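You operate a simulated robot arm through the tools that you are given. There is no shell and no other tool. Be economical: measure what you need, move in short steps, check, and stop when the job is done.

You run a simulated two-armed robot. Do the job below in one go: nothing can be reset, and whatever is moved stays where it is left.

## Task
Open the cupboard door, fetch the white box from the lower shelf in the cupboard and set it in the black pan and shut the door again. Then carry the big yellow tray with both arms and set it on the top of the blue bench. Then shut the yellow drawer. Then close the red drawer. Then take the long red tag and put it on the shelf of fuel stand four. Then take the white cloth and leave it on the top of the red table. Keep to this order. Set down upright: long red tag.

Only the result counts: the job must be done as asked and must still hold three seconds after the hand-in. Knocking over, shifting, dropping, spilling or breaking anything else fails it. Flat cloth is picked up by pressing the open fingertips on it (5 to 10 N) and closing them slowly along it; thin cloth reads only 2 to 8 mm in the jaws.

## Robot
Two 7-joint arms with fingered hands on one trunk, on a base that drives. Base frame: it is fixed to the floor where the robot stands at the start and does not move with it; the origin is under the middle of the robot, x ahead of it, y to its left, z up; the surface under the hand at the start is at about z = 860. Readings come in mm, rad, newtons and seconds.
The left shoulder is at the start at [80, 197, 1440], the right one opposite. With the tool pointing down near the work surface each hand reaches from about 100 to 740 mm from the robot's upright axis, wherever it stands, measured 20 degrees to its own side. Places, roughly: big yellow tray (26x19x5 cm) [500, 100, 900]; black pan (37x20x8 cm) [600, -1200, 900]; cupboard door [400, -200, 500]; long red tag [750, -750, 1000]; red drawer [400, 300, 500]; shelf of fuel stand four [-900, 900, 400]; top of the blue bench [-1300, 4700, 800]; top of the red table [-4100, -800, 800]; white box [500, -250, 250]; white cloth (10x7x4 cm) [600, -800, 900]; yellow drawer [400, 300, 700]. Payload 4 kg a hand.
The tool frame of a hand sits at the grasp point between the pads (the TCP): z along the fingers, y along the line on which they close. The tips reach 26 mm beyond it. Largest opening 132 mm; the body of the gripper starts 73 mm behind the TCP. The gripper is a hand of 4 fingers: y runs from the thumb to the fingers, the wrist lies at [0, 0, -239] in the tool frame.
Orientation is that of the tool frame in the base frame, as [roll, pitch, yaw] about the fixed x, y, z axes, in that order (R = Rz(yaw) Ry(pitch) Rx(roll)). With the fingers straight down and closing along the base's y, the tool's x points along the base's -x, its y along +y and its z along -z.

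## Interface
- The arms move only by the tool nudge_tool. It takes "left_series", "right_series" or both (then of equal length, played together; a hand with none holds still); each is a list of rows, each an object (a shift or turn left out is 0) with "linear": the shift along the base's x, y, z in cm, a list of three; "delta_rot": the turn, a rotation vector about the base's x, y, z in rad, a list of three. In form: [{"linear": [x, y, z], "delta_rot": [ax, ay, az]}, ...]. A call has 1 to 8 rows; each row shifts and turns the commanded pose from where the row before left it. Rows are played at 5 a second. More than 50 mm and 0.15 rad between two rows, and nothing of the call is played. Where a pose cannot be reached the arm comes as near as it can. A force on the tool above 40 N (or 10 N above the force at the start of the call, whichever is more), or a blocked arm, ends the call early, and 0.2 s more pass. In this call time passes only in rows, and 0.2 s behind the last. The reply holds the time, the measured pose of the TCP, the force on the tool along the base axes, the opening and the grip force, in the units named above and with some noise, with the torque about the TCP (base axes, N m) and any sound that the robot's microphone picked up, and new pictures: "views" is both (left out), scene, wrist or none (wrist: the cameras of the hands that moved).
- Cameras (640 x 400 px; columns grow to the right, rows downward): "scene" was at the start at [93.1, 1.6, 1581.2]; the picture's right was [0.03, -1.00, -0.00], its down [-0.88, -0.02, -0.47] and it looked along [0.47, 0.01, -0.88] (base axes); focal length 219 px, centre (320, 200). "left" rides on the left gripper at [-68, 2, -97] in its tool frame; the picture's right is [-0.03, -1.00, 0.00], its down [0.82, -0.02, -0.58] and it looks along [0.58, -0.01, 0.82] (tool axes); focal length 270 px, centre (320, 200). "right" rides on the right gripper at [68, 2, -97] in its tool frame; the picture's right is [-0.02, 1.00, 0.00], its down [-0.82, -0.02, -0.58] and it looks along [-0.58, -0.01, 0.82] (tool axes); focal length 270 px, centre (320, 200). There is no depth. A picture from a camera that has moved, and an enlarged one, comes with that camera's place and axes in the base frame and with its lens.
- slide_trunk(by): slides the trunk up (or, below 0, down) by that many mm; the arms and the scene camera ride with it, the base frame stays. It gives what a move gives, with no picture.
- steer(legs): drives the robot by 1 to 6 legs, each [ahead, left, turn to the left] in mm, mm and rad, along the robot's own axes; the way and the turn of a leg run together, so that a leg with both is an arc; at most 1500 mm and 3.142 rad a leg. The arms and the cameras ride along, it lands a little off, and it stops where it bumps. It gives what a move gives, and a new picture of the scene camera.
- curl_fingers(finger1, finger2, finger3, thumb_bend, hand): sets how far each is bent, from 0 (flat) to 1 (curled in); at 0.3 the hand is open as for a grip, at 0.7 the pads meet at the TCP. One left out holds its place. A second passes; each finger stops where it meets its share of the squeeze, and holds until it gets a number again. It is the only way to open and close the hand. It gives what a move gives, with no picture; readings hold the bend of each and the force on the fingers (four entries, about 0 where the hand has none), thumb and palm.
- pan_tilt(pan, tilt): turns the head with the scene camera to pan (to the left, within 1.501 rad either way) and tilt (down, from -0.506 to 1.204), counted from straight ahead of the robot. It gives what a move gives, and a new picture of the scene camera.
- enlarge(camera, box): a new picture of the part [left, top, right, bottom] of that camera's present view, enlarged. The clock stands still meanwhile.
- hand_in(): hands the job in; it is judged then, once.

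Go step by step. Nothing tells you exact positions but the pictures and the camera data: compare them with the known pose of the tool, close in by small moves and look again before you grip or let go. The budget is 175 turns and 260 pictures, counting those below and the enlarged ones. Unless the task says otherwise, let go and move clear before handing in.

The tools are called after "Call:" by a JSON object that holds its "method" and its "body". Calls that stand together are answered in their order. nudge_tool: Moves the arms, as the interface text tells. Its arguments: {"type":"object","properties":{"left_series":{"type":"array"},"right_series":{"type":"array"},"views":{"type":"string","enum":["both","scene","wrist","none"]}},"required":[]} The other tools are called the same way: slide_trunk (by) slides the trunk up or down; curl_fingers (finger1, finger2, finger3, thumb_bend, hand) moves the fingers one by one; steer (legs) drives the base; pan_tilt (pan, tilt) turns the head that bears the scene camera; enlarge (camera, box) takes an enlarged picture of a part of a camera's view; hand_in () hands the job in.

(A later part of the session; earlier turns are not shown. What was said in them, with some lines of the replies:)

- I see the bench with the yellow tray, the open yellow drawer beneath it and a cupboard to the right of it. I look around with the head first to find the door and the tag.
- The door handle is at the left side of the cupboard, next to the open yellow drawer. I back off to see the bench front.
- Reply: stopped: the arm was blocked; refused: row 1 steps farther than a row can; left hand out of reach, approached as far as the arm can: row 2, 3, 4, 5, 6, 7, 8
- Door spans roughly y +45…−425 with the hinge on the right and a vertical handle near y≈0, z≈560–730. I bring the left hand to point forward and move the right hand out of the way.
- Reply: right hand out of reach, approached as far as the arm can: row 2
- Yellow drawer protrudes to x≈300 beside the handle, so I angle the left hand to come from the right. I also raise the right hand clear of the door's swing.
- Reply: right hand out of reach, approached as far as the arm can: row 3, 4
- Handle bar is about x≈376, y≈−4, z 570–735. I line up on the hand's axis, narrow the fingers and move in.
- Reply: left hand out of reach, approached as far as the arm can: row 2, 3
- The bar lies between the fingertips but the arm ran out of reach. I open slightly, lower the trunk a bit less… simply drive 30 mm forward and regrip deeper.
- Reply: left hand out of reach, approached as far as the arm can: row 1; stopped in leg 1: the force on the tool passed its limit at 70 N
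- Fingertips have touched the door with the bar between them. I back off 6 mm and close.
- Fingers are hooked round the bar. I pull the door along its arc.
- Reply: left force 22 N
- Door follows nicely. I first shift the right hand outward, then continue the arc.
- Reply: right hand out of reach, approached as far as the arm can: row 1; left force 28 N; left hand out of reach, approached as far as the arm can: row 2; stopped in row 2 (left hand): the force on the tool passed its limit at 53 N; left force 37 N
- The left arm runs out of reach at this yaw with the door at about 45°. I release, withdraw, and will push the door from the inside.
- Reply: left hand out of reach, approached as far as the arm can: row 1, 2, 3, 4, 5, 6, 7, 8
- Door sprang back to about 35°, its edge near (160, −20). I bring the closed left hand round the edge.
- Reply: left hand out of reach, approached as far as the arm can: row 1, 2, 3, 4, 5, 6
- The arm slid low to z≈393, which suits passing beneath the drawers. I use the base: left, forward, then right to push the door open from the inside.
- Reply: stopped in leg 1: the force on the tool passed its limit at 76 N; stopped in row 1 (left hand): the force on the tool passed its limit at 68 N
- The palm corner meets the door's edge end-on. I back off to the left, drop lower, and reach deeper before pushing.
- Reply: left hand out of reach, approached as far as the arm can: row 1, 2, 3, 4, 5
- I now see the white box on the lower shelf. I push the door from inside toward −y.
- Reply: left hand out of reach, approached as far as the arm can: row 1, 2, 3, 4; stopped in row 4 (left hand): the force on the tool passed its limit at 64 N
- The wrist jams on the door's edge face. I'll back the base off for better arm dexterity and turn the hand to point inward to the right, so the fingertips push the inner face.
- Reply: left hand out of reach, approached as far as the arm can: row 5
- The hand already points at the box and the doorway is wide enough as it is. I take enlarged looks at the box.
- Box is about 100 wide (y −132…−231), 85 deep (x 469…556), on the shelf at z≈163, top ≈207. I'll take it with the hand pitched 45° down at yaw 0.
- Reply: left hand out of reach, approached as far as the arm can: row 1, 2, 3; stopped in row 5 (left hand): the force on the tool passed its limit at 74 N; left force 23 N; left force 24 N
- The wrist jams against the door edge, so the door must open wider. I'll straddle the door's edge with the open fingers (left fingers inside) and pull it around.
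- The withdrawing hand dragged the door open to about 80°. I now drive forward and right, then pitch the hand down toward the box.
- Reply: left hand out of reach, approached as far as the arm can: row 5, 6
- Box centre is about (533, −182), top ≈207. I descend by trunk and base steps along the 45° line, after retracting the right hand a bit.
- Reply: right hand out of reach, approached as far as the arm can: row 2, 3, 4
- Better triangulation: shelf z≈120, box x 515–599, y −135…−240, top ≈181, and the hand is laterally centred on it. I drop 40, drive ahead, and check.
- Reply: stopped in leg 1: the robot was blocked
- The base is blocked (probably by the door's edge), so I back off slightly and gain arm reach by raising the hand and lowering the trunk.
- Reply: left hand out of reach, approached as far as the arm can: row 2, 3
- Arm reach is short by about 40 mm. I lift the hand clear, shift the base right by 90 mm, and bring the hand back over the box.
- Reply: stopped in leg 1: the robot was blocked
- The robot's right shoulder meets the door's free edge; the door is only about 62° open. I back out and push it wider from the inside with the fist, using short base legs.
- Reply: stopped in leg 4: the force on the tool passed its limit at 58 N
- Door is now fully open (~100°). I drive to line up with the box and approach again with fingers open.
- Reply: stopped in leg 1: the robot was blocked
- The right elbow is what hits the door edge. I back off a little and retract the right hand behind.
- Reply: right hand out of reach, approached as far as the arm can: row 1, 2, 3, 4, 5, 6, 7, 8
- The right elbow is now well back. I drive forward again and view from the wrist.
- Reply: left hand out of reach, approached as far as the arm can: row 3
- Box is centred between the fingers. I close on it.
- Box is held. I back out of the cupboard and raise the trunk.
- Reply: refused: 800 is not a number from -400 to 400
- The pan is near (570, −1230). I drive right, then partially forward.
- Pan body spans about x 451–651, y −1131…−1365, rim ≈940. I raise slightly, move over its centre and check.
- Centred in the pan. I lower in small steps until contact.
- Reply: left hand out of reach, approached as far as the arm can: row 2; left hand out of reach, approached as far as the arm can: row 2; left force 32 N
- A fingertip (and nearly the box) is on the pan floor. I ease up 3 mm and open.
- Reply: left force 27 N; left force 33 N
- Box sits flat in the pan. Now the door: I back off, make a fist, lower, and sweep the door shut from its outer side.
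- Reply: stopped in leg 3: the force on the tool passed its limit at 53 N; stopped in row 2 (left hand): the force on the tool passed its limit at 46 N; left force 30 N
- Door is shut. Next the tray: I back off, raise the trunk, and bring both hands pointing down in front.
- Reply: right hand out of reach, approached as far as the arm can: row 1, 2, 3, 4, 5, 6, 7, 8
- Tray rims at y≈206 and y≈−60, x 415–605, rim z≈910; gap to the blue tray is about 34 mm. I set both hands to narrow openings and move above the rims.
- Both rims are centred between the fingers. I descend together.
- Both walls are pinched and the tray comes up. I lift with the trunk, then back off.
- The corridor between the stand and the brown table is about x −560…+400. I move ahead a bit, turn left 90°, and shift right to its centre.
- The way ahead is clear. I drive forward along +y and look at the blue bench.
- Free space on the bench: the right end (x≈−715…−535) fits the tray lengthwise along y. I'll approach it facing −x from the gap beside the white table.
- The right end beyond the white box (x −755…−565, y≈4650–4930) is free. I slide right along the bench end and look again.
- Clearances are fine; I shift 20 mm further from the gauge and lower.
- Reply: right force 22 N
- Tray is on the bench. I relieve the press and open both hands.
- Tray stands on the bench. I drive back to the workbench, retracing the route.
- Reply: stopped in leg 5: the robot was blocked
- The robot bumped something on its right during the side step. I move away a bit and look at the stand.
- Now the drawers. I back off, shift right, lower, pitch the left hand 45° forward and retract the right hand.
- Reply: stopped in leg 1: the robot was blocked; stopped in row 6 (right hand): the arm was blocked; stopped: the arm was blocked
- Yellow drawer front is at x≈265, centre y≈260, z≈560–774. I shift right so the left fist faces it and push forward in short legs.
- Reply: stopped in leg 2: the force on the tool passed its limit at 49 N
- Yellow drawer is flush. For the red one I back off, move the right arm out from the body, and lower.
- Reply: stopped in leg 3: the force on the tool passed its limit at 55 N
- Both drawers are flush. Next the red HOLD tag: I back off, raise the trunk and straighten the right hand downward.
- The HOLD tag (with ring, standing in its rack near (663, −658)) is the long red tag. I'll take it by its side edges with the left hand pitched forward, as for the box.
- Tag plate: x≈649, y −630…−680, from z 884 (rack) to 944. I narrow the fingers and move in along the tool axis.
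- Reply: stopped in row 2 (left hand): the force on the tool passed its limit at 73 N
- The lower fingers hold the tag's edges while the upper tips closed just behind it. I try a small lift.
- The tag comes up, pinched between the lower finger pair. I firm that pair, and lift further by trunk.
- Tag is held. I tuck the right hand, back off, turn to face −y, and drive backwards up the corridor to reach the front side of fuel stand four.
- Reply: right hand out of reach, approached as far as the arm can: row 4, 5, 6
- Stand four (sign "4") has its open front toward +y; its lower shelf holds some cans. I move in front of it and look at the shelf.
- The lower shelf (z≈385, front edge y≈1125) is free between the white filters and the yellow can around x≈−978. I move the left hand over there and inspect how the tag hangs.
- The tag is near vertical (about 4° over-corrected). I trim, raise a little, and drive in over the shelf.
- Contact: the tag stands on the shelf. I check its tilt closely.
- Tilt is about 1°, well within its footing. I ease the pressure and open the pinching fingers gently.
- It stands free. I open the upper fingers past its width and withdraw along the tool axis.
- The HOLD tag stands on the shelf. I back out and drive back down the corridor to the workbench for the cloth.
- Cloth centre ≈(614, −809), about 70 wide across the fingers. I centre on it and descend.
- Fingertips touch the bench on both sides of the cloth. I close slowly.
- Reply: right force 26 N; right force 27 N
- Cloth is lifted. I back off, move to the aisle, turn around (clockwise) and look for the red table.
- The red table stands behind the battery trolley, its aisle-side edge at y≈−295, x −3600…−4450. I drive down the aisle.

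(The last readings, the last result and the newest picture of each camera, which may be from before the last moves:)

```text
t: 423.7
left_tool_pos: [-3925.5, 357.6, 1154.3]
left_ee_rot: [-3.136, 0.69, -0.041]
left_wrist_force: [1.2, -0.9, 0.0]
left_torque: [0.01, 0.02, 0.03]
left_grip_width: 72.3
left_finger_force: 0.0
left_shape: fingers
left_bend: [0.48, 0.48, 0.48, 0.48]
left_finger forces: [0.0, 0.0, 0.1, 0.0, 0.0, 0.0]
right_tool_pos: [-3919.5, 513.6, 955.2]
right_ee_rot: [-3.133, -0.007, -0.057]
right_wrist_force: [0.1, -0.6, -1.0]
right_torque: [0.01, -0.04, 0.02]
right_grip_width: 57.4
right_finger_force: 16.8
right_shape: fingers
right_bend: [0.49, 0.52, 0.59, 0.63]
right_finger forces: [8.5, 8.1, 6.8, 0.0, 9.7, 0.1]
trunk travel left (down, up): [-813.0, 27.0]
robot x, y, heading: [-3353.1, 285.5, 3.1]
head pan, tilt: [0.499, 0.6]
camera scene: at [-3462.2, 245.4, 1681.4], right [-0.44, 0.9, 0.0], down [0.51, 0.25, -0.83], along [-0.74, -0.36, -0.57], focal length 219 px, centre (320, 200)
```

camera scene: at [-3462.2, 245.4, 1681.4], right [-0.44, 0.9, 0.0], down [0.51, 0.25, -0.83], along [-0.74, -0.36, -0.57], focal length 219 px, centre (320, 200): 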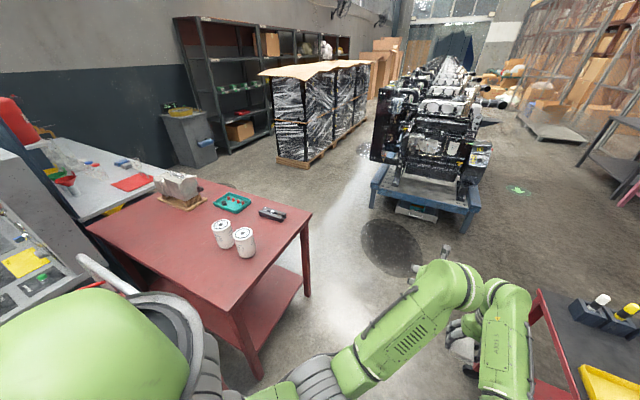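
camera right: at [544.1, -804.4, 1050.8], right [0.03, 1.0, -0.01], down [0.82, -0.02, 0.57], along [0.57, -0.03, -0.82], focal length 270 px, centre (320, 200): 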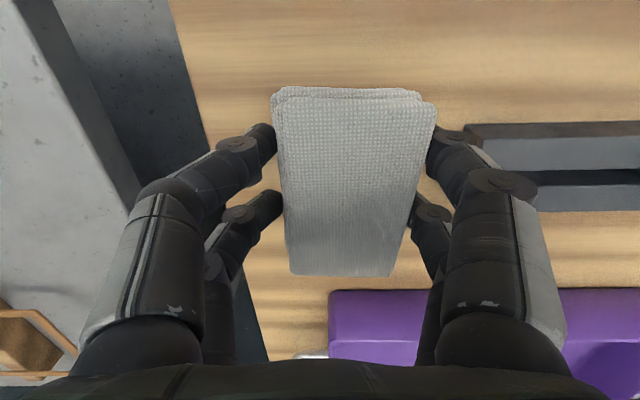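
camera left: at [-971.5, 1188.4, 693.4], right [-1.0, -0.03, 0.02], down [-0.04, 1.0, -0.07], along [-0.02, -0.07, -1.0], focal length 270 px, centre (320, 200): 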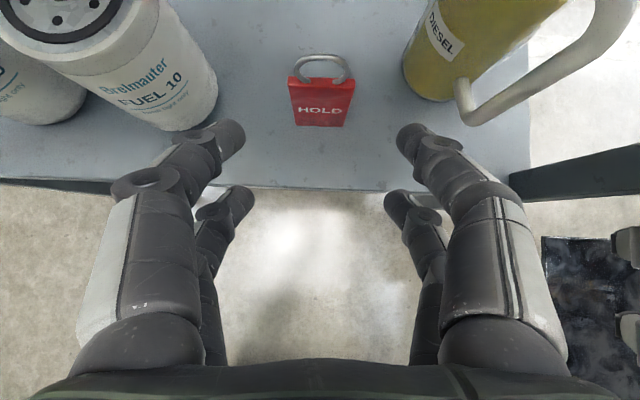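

The red table's aisle edge is y≈−300, x −3730…−4450, with a free spot near (−4180, −390). I drive ahead and turn to face it.

Call:
{"method": "steer", "body": {"legs": [[620, 20, 0.04], [0, 0, 0.785], [0, 0, 0.785]]}}

Call:
{"method": "pan_tilt", "body": {"pan": 0, "tilt": 0.7}}

Call:
{"method": "enlarge", "body": {"camera": "right", "box": [0, 0, 640, 400]}}

```text
t: 431.4
left_tool_pos: [-4017.7, -301.1, 1154.9]
left_ee_rot: [-3.138, 0.69, 1.594]
left_wrist_force: [0.4, 0.1, -0.7]
left_torque: [-0.04, 0.0, 0.01]
left_grip_width: 72.2
left_finger_force: 0.0
left_shape: fingers
left_bend: [0.48, 0.48, 0.48, 0.48]
left_finger forces: [0.0, 0.1, 0.0, 0.0, 0.0, 0.0]
right_tool_pos: [-4175.0, -306.2, 955.3]
right_ee_rot: [-3.13, -0.005, 1.578]
right_wrist_force: [-0.1, 0.8, -0.3]
right_torque: [0.0, -0.04, -0.01]
right_grip_width: 57.3
right_finger_force: 16.7
right_shape: fingers
right_bend: [0.49, 0.52, 0.59, 0.63]
right_finger forces: [8.4, 8.0, 6.7, 0.0, 9.7, 0.1]
trunk travel left (down, up): [-813.0, 27.0]
robot x, y, heading: [-3977.4, 277.4, -1.55]
head pan, tilt: [0.499, 0.6]
camera scene: at [-3937.0, 170.1, 1681.4], right [-0.87, -0.5, 0.0], down [-0.28, 0.49, -0.83], along [0.41, -0.72, -0.56], focal length 219 px, centre (320, 200)
```

scene: 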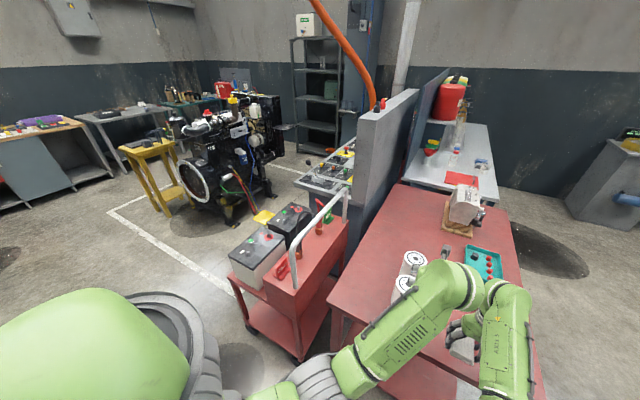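

```text
t: 432.3
left_tool_pos: [-4016.4, -302.5, 1154.8]
left_ee_rot: [-3.138, 0.689, 1.594]
left_wrist_force: [0.3, 0.1, -0.2]
left_torque: [0.01, 0.02, 0.02]
left_grip_width: 72.3
left_finger_force: 0.0
left_shape: fingers
left_bend: [0.48, 0.48, 0.48, 0.48]
left_finger forces: [0.1, 0.1, 0.0, 0.1, 0.1, 0.0]
right_tool_pos: [-4173.5, -305.6, 954.9]
right_ee_rot: [-3.131, -0.006, 1.578]
right_wrist_force: [0.6, 0.7, -0.3]
right_torque: [0.0, 0.05, -0.02]
right_grip_width: 57.3
right_finger_force: 16.5
right_shape: fingers
right_bend: [0.49, 0.52, 0.59, 0.63]
right_finger forces: [8.4, 8.0, 6.7, 0.1, 9.7, 0.0]
trunk travel left (down, up): [-813.0, 27.0]
robot x, y, heading: [-3980.4, 279.1, -1.549]
head pan, tilt: [0.0, 0.7]
camera scene: at [-3977.9, 161.8, 1672.8], right [-1.0, -0.02, 0.0], down [-0.01, 0.64, -0.76], along [0.02, -0.76, -0.64], focal length 219 px, centre (320, 200)
```

scene: 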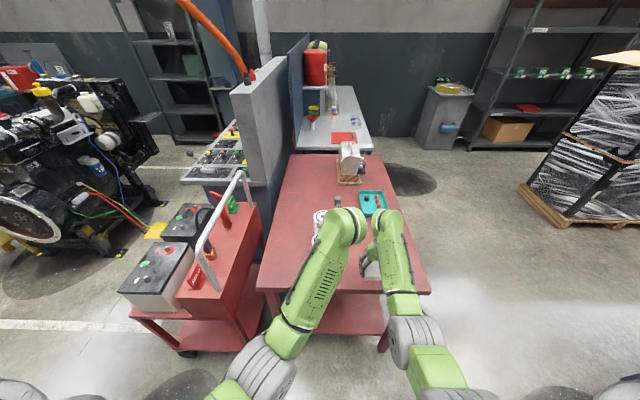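

```text
1.00 times, centred on (320, 200) of right (not enlarged: the box is as wide or as high as the picture)
camera zoom: at [-4172.7, -237.8, 1050.7], right [1.0, -0.02, -0.01], down [-0.01, -0.82, 0.57], along [-0.02, -0.57, -0.82], focal length 270 px, centre (320, 200)
```

zoom: 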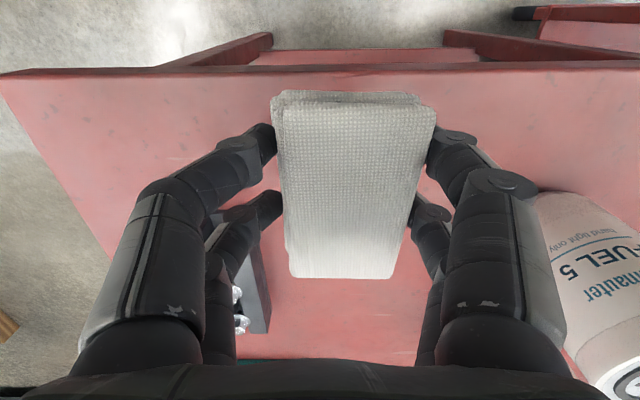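

Call:
{"method": "steer", "body": {"legs": [[85, 70, 0]]}}

Call:
{"method": "nudge_tool", "body": {"right_series": [{"linear": [0, 0, -3.5]}, {"linear": [0, 0, -3]}, {"linear": [0, 0, -2]}], "views": "wrist"}}

```text
t: 433.5
left_tool_pos: [-3949.3, -382.7, 1158.2]
left_ee_rot: [3.141, 0.693, 1.589]
left_wrist_force: [-0.7, -0.6, 1.0]
left_torque: [-0.01, -0.03, -0.01]
left_grip_width: 72.1
left_finger_force: 0.2
left_shape: fingers
left_bend: [0.48, 0.48, 0.48, 0.48]
left_finger forces: [0.0, 0.1, 0.1, 0.0, 0.1, 0.0]
right_tool_pos: [-4105.3, -386.1, 956.1]
right_ee_rot: [-3.134, -0.002, 1.578]
right_wrist_force: [0.2, 0.3, -0.3]
right_torque: [-0.02, -0.03, 0.01]
right_grip_width: 57.4
right_finger_force: 16.5
right_shape: fingers
right_bend: [0.49, 0.52, 0.59, 0.63]
right_finger forces: [8.4, 8.1, 6.8, 0.1, 9.6, 0.1]
trunk travel left (down, up): [-813.0, 27.0]
robot x, y, heading: [-3908.9, 190.0, -1.555]
head pan, tilt: [0.0, 0.7]
camera scene: at [-3912.5, 84.3, 1673.3], right [-1.0, -0.02, 0.0], down [-0.01, 0.64, -0.77], along [0.02, -0.77, -0.64], focal length 219 px, centre (320, 200)
```

scene: 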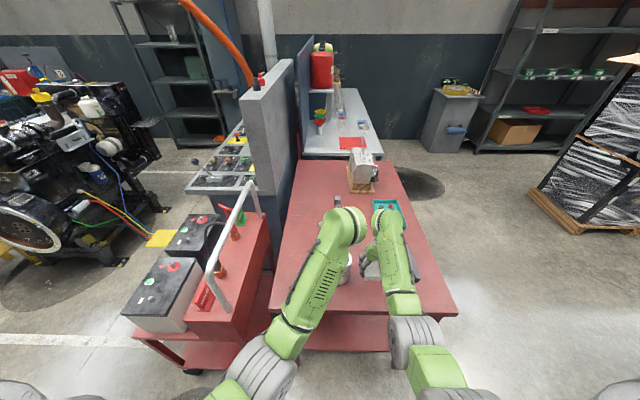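

```text
t: 434.3
left_tool_pos: [-3943.5, -382.6, 1157.1]
left_ee_rot: [-3.136, 0.694, 1.596]
left_wrist_force: [-0.2, -0.5, 0.7]
left_torque: [-0.02, 0.0, 0.02]
left_grip_width: 72.5
left_finger_force: 0.1
left_shape: fingers
left_bend: [0.48, 0.48, 0.48, 0.48]
left_finger forces: [0.0, 0.0, 0.0, 0.0, 0.1, 0.1]
right_tool_pos: [-4101.6, -394.5, 881.9]
right_ee_rot: [-3.135, 0.015, 1.575]
right_wrist_force: [-1.9, 5.3, 17.3]
right_torque: [0.57, -0.85, 0.32]
right_grip_width: 57.3
right_finger_force: 24.8
right_shape: fingers
right_bend: [0.51, 0.52, 0.6, 0.63]
right_finger forces: [25.6, 7.8, 6.7, 0.1, 9.6, 0.0]
trunk travel left (down, up): [-813.0, 27.0]
robot x, y, heading: [-3907.9, 191.4, -1.55]
head pan, tilt: [0.0, 0.7]
stopped in row 3 (right hand): the force on the tool passed its limit at 45 N (the readings are from after the stop); the commanded pose is now the measured one
camera right: at [-4100.9, -324.6, 976.5], right [1.0, -0.02, -0.01], down [-0.01, -0.81, 0.59], along [-0.02, -0.59, -0.81], focal length 270 px, centre (320, 200)
```

right: 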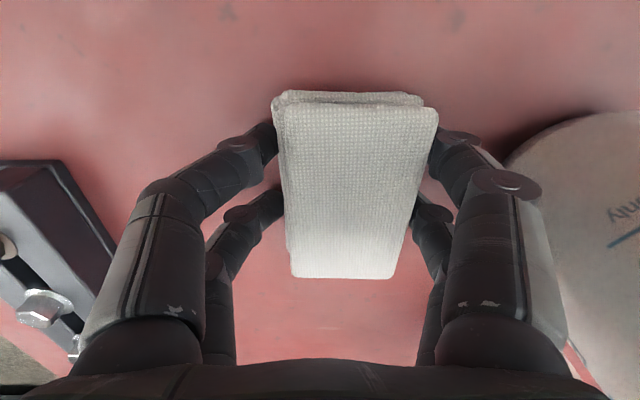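

The fingertips rest on the table top (same 31 mm offset as at pick-up). I ease up slightly and open.

Call:
{"method": "nudge_tool", "body": {"right_series": [{"linear": [0, 0, 0.2]}], "views": "none"}}

Call:
{"method": "curl_fingers", "body": {"hand": "right", "finger1": 0.45, "finger2": 0.45, "finger3": 0.45, "thumb_bend": 0.45}}

Call:
{"method": "nudge_tool", "body": {"right_series": [{"linear": [0, 0, 1]}, {"linear": [0, 0, 3]}, {"linear": [0, 0, 4]}, {"linear": [0, 0, 4]}], "views": "wrist"}}

```text
t: 434.7
left_tool_pos: [-3947.4, -386.1, 1155.8]
left_ee_rot: [-3.138, 0.69, 1.594]
left_wrist_force: [0.2, -0.1, -0.3]
left_torque: [0.01, 0.01, 0.01]
left_grip_width: 72.5
left_finger_force: 0.0
left_shape: fingers
left_bend: [0.48, 0.48, 0.48, 0.48]
left_finger forces: [0.0, 0.1, 0.0, 0.1, 0.0, 0.1]
right_tool_pos: [-4101.2, -395.5, 881.2]
right_ee_rot: [-3.133, 0.01, 1.575]
right_wrist_force: [0.3, -3.1, 10.8]
right_torque: [0.14, -0.61, -0.2]
right_grip_width: 57.5
right_finger_force: 21.6
right_shape: fingers
right_bend: [0.51, 0.52, 0.6, 0.63]
right_finger forces: [18.4, 8.7, 6.3, 0.1, 9.1, 0.0]
trunk travel left (down, up): [-813.0, 27.0]
robot x, y, heading: [-3906.0, 195.6, -1.556]
head pan, tilt: [0.0, 0.7]
```

```text
t: 435.7
left_tool_pos: [-3947.0, -384.4, 1156.3]
left_ee_rot: [-3.139, 0.692, 1.593]
left_wrist_force: [-0.4, 0.4, 0.7]
left_torque: [0.0, -0.02, 0.0]
left_grip_width: 72.3
left_finger_force: 0.1
left_shape: fingers
left_bend: [0.48, 0.48, 0.48, 0.48]
left_finger forces: [0.1, 0.0, 0.0, 0.0, 0.0, 0.0]
right_tool_pos: [-4103.1, -395.6, 882.8]
right_ee_rot: [-3.134, 0.014, 1.574]
right_wrist_force: [-3.6, -4.5, 21.0]
right_torque: [0.21, -1.02, -0.18]
right_grip_width: 82.5
right_finger_force: 10.4
right_shape: fingers
right_bend: [0.48, 0.45, 0.45, 0.45]
right_finger forces: [18.4, 3.1, 0.0, 0.1, 0.1, 0.1]
trunk travel left (down, up): [-813.0, 27.0]
robot x, y, heading: [-3907.5, 195.7, -1.547]
head pan, tilt: [0.0, 0.7]
```

```text
t: 436.7
left_tool_pos: [-3947.7, -385.7, 1156.2]
left_ee_rot: [-3.135, 0.689, 1.594]
left_wrist_force: [0.1, -0.3, 0.0]
left_torque: [0.03, 0.0, 0.0]
left_grip_width: 72.2
left_finger_force: 0.2
left_shape: fingers
left_bend: [0.48, 0.48, 0.48, 0.48]
left_finger forces: [0.0, 0.1, 0.0, 0.0, 0.1, 0.0]
right_tool_pos: [-4103.2, -394.6, 999.3]
right_ee_rot: [-3.135, 0.007, 1.576]
right_wrist_force: [-0.2, -1.0, -0.7]
right_torque: [-0.02, 0.01, -0.01]
right_grip_width: 82.9
right_finger_force: 0.1
right_shape: fingers
right_bend: [0.45, 0.45, 0.45, 0.45]
right_finger forces: [0.0, 0.0, 0.1, 0.1, 0.1, 0.1]
trunk travel left (down, up): [-813.0, 27.0]
robot x, y, heading: [-3906.1, 193.2, -1.548]
head pan, tilt: [0.0, 0.7]
camera right: at [-4102.1, -326.2, 1094.3], right [1.0, -0.02, -0.01], down [-0.01, -0.81, 0.58], along [-0.02, -0.58, -0.81], focal length 270 px, centre (320, 200)
```

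right: 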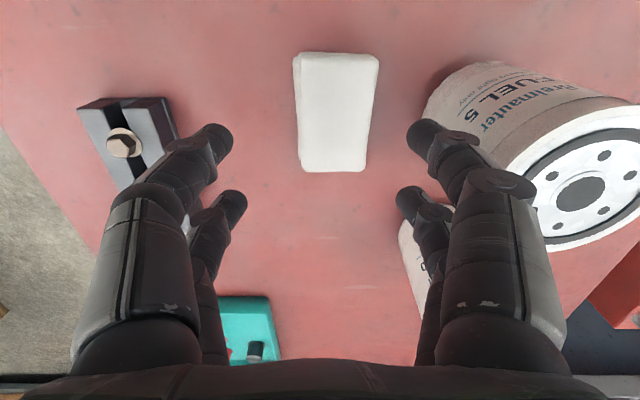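

The cloth lies flat on the red table, neighbours untouched. I raise the hand clear and back off.

Call:
{"method": "nudge_tool", "body": {"right_series": [{"linear": [0, 0, 4]}, {"linear": [0, 0, 4]}, {"linear": [0, 0, 4]}], "views": "none"}}

Call:
{"method": "steer", "body": {"legs": [[-120, 0, 0]]}}

```text
t: 437.5
left_tool_pos: [-3946.8, -385.8, 1155.9]
left_ee_rot: [-3.136, 0.691, 1.594]
left_wrist_force: [-0.4, -0.6, 0.1]
left_torque: [-0.01, 0.0, -0.02]
left_grip_width: 72.2
left_finger_force: 0.1
left_shape: fingers
left_bend: [0.48, 0.48, 0.48, 0.48]
left_finger forces: [0.0, 0.0, 0.0, 0.0, 0.0, 0.0]
right_tool_pos: [-4102.7, -395.1, 1118.5]
right_ee_rot: [-3.132, 0.007, 1.576]
right_wrist_force: [0.1, -0.5, 0.3]
right_torque: [-0.03, 0.0, -0.03]
right_grip_width: 83.1
right_finger_force: 0.0
right_shape: fingers
right_bend: [0.45, 0.45, 0.45, 0.45]
right_finger forces: [0.0, 0.0, 0.0, 0.0, 0.0, 0.1]
trunk travel left (down, up): [-813.0, 27.0]
robot x, y, heading: [-3909.0, 193.8, -1.557]
head pan, tilt: [0.0, 0.7]
```

```text
t: 438.8
left_tool_pos: [-3947.5, -272.8, 1152.8]
left_ee_rot: [-3.135, 0.683, 1.595]
left_wrist_force: [0.3, 0.0, 0.7]
left_torque: [0.03, -0.04, 0.0]
left_grip_width: 72.3
left_finger_force: 0.1
left_shape: fingers
left_bend: [0.48, 0.48, 0.48, 0.48]
left_finger forces: [0.0, 0.0, 0.0, 0.0, 0.0, 0.0]
right_tool_pos: [-4103.2, -282.8, 1115.5]
right_ee_rot: [-3.132, 0.004, 1.577]
right_wrist_force: [-0.8, -0.5, -1.0]
right_torque: [0.03, 0.01, 0.01]
right_grip_width: 82.8
right_finger_force: 0.0
right_shape: fingers
right_bend: [0.45, 0.45, 0.45, 0.45]
right_finger forces: [0.0, 0.0, 0.1, 0.0, 0.0, 0.0]
trunk travel left (down, up): [-813.0, 27.0]
robot x, y, heading: [-3909.4, 312.9, -1.544]
head pan, tilt: [0.0, 0.7]
camera scene: at [-3909.3, 188.9, 1672.1], right [-1.0, -0.02, 0.0], down [-0.01, 0.65, -0.76], along [0.02, -0.76, -0.65], focal length 219 px, centre (320, 200)
```

scene: 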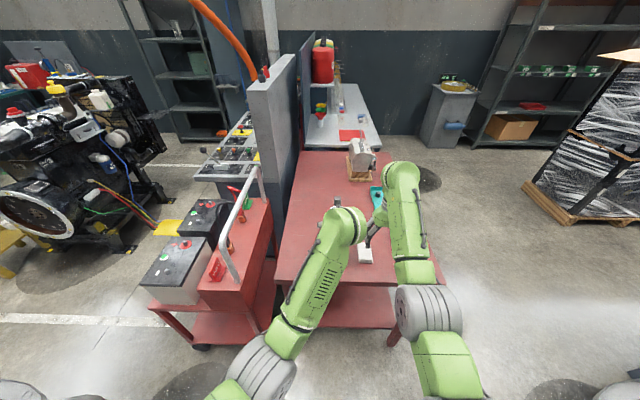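

All the steps are done and both hands are clear, so I hand the job in.

Call:
{"method": "hand_in", "body": {}}

```text
The job is handed in.
```

I finished every step in the order you gave and handed the job in; I don't know yet how it was judged.

- **White box and door:** the box is flat in the black pan, and the cupboard door is shut.
- **Yellow tray:** it is on the right-hand end of the blue bench, carried there with both arms.
- **Drawers:** the yellow and red drawers are both pushed in flush.
- **Long red tag:** it stands upright on the lower shelf of fuel stand four. I took the long red tag to be the HOLD tag; the bench also had a red NO OIL tag.
- **White cloth:** it lies on the red table.

**Bumps:** while driving, the robot was twice blocked by something near fuel stand four. I could not see the contact, but the stand was upright when I set the tag on it. While I was gripping the tag, the hand also hit its rack hard enough to stop the move (73 N); I saw no shift in the pictures.
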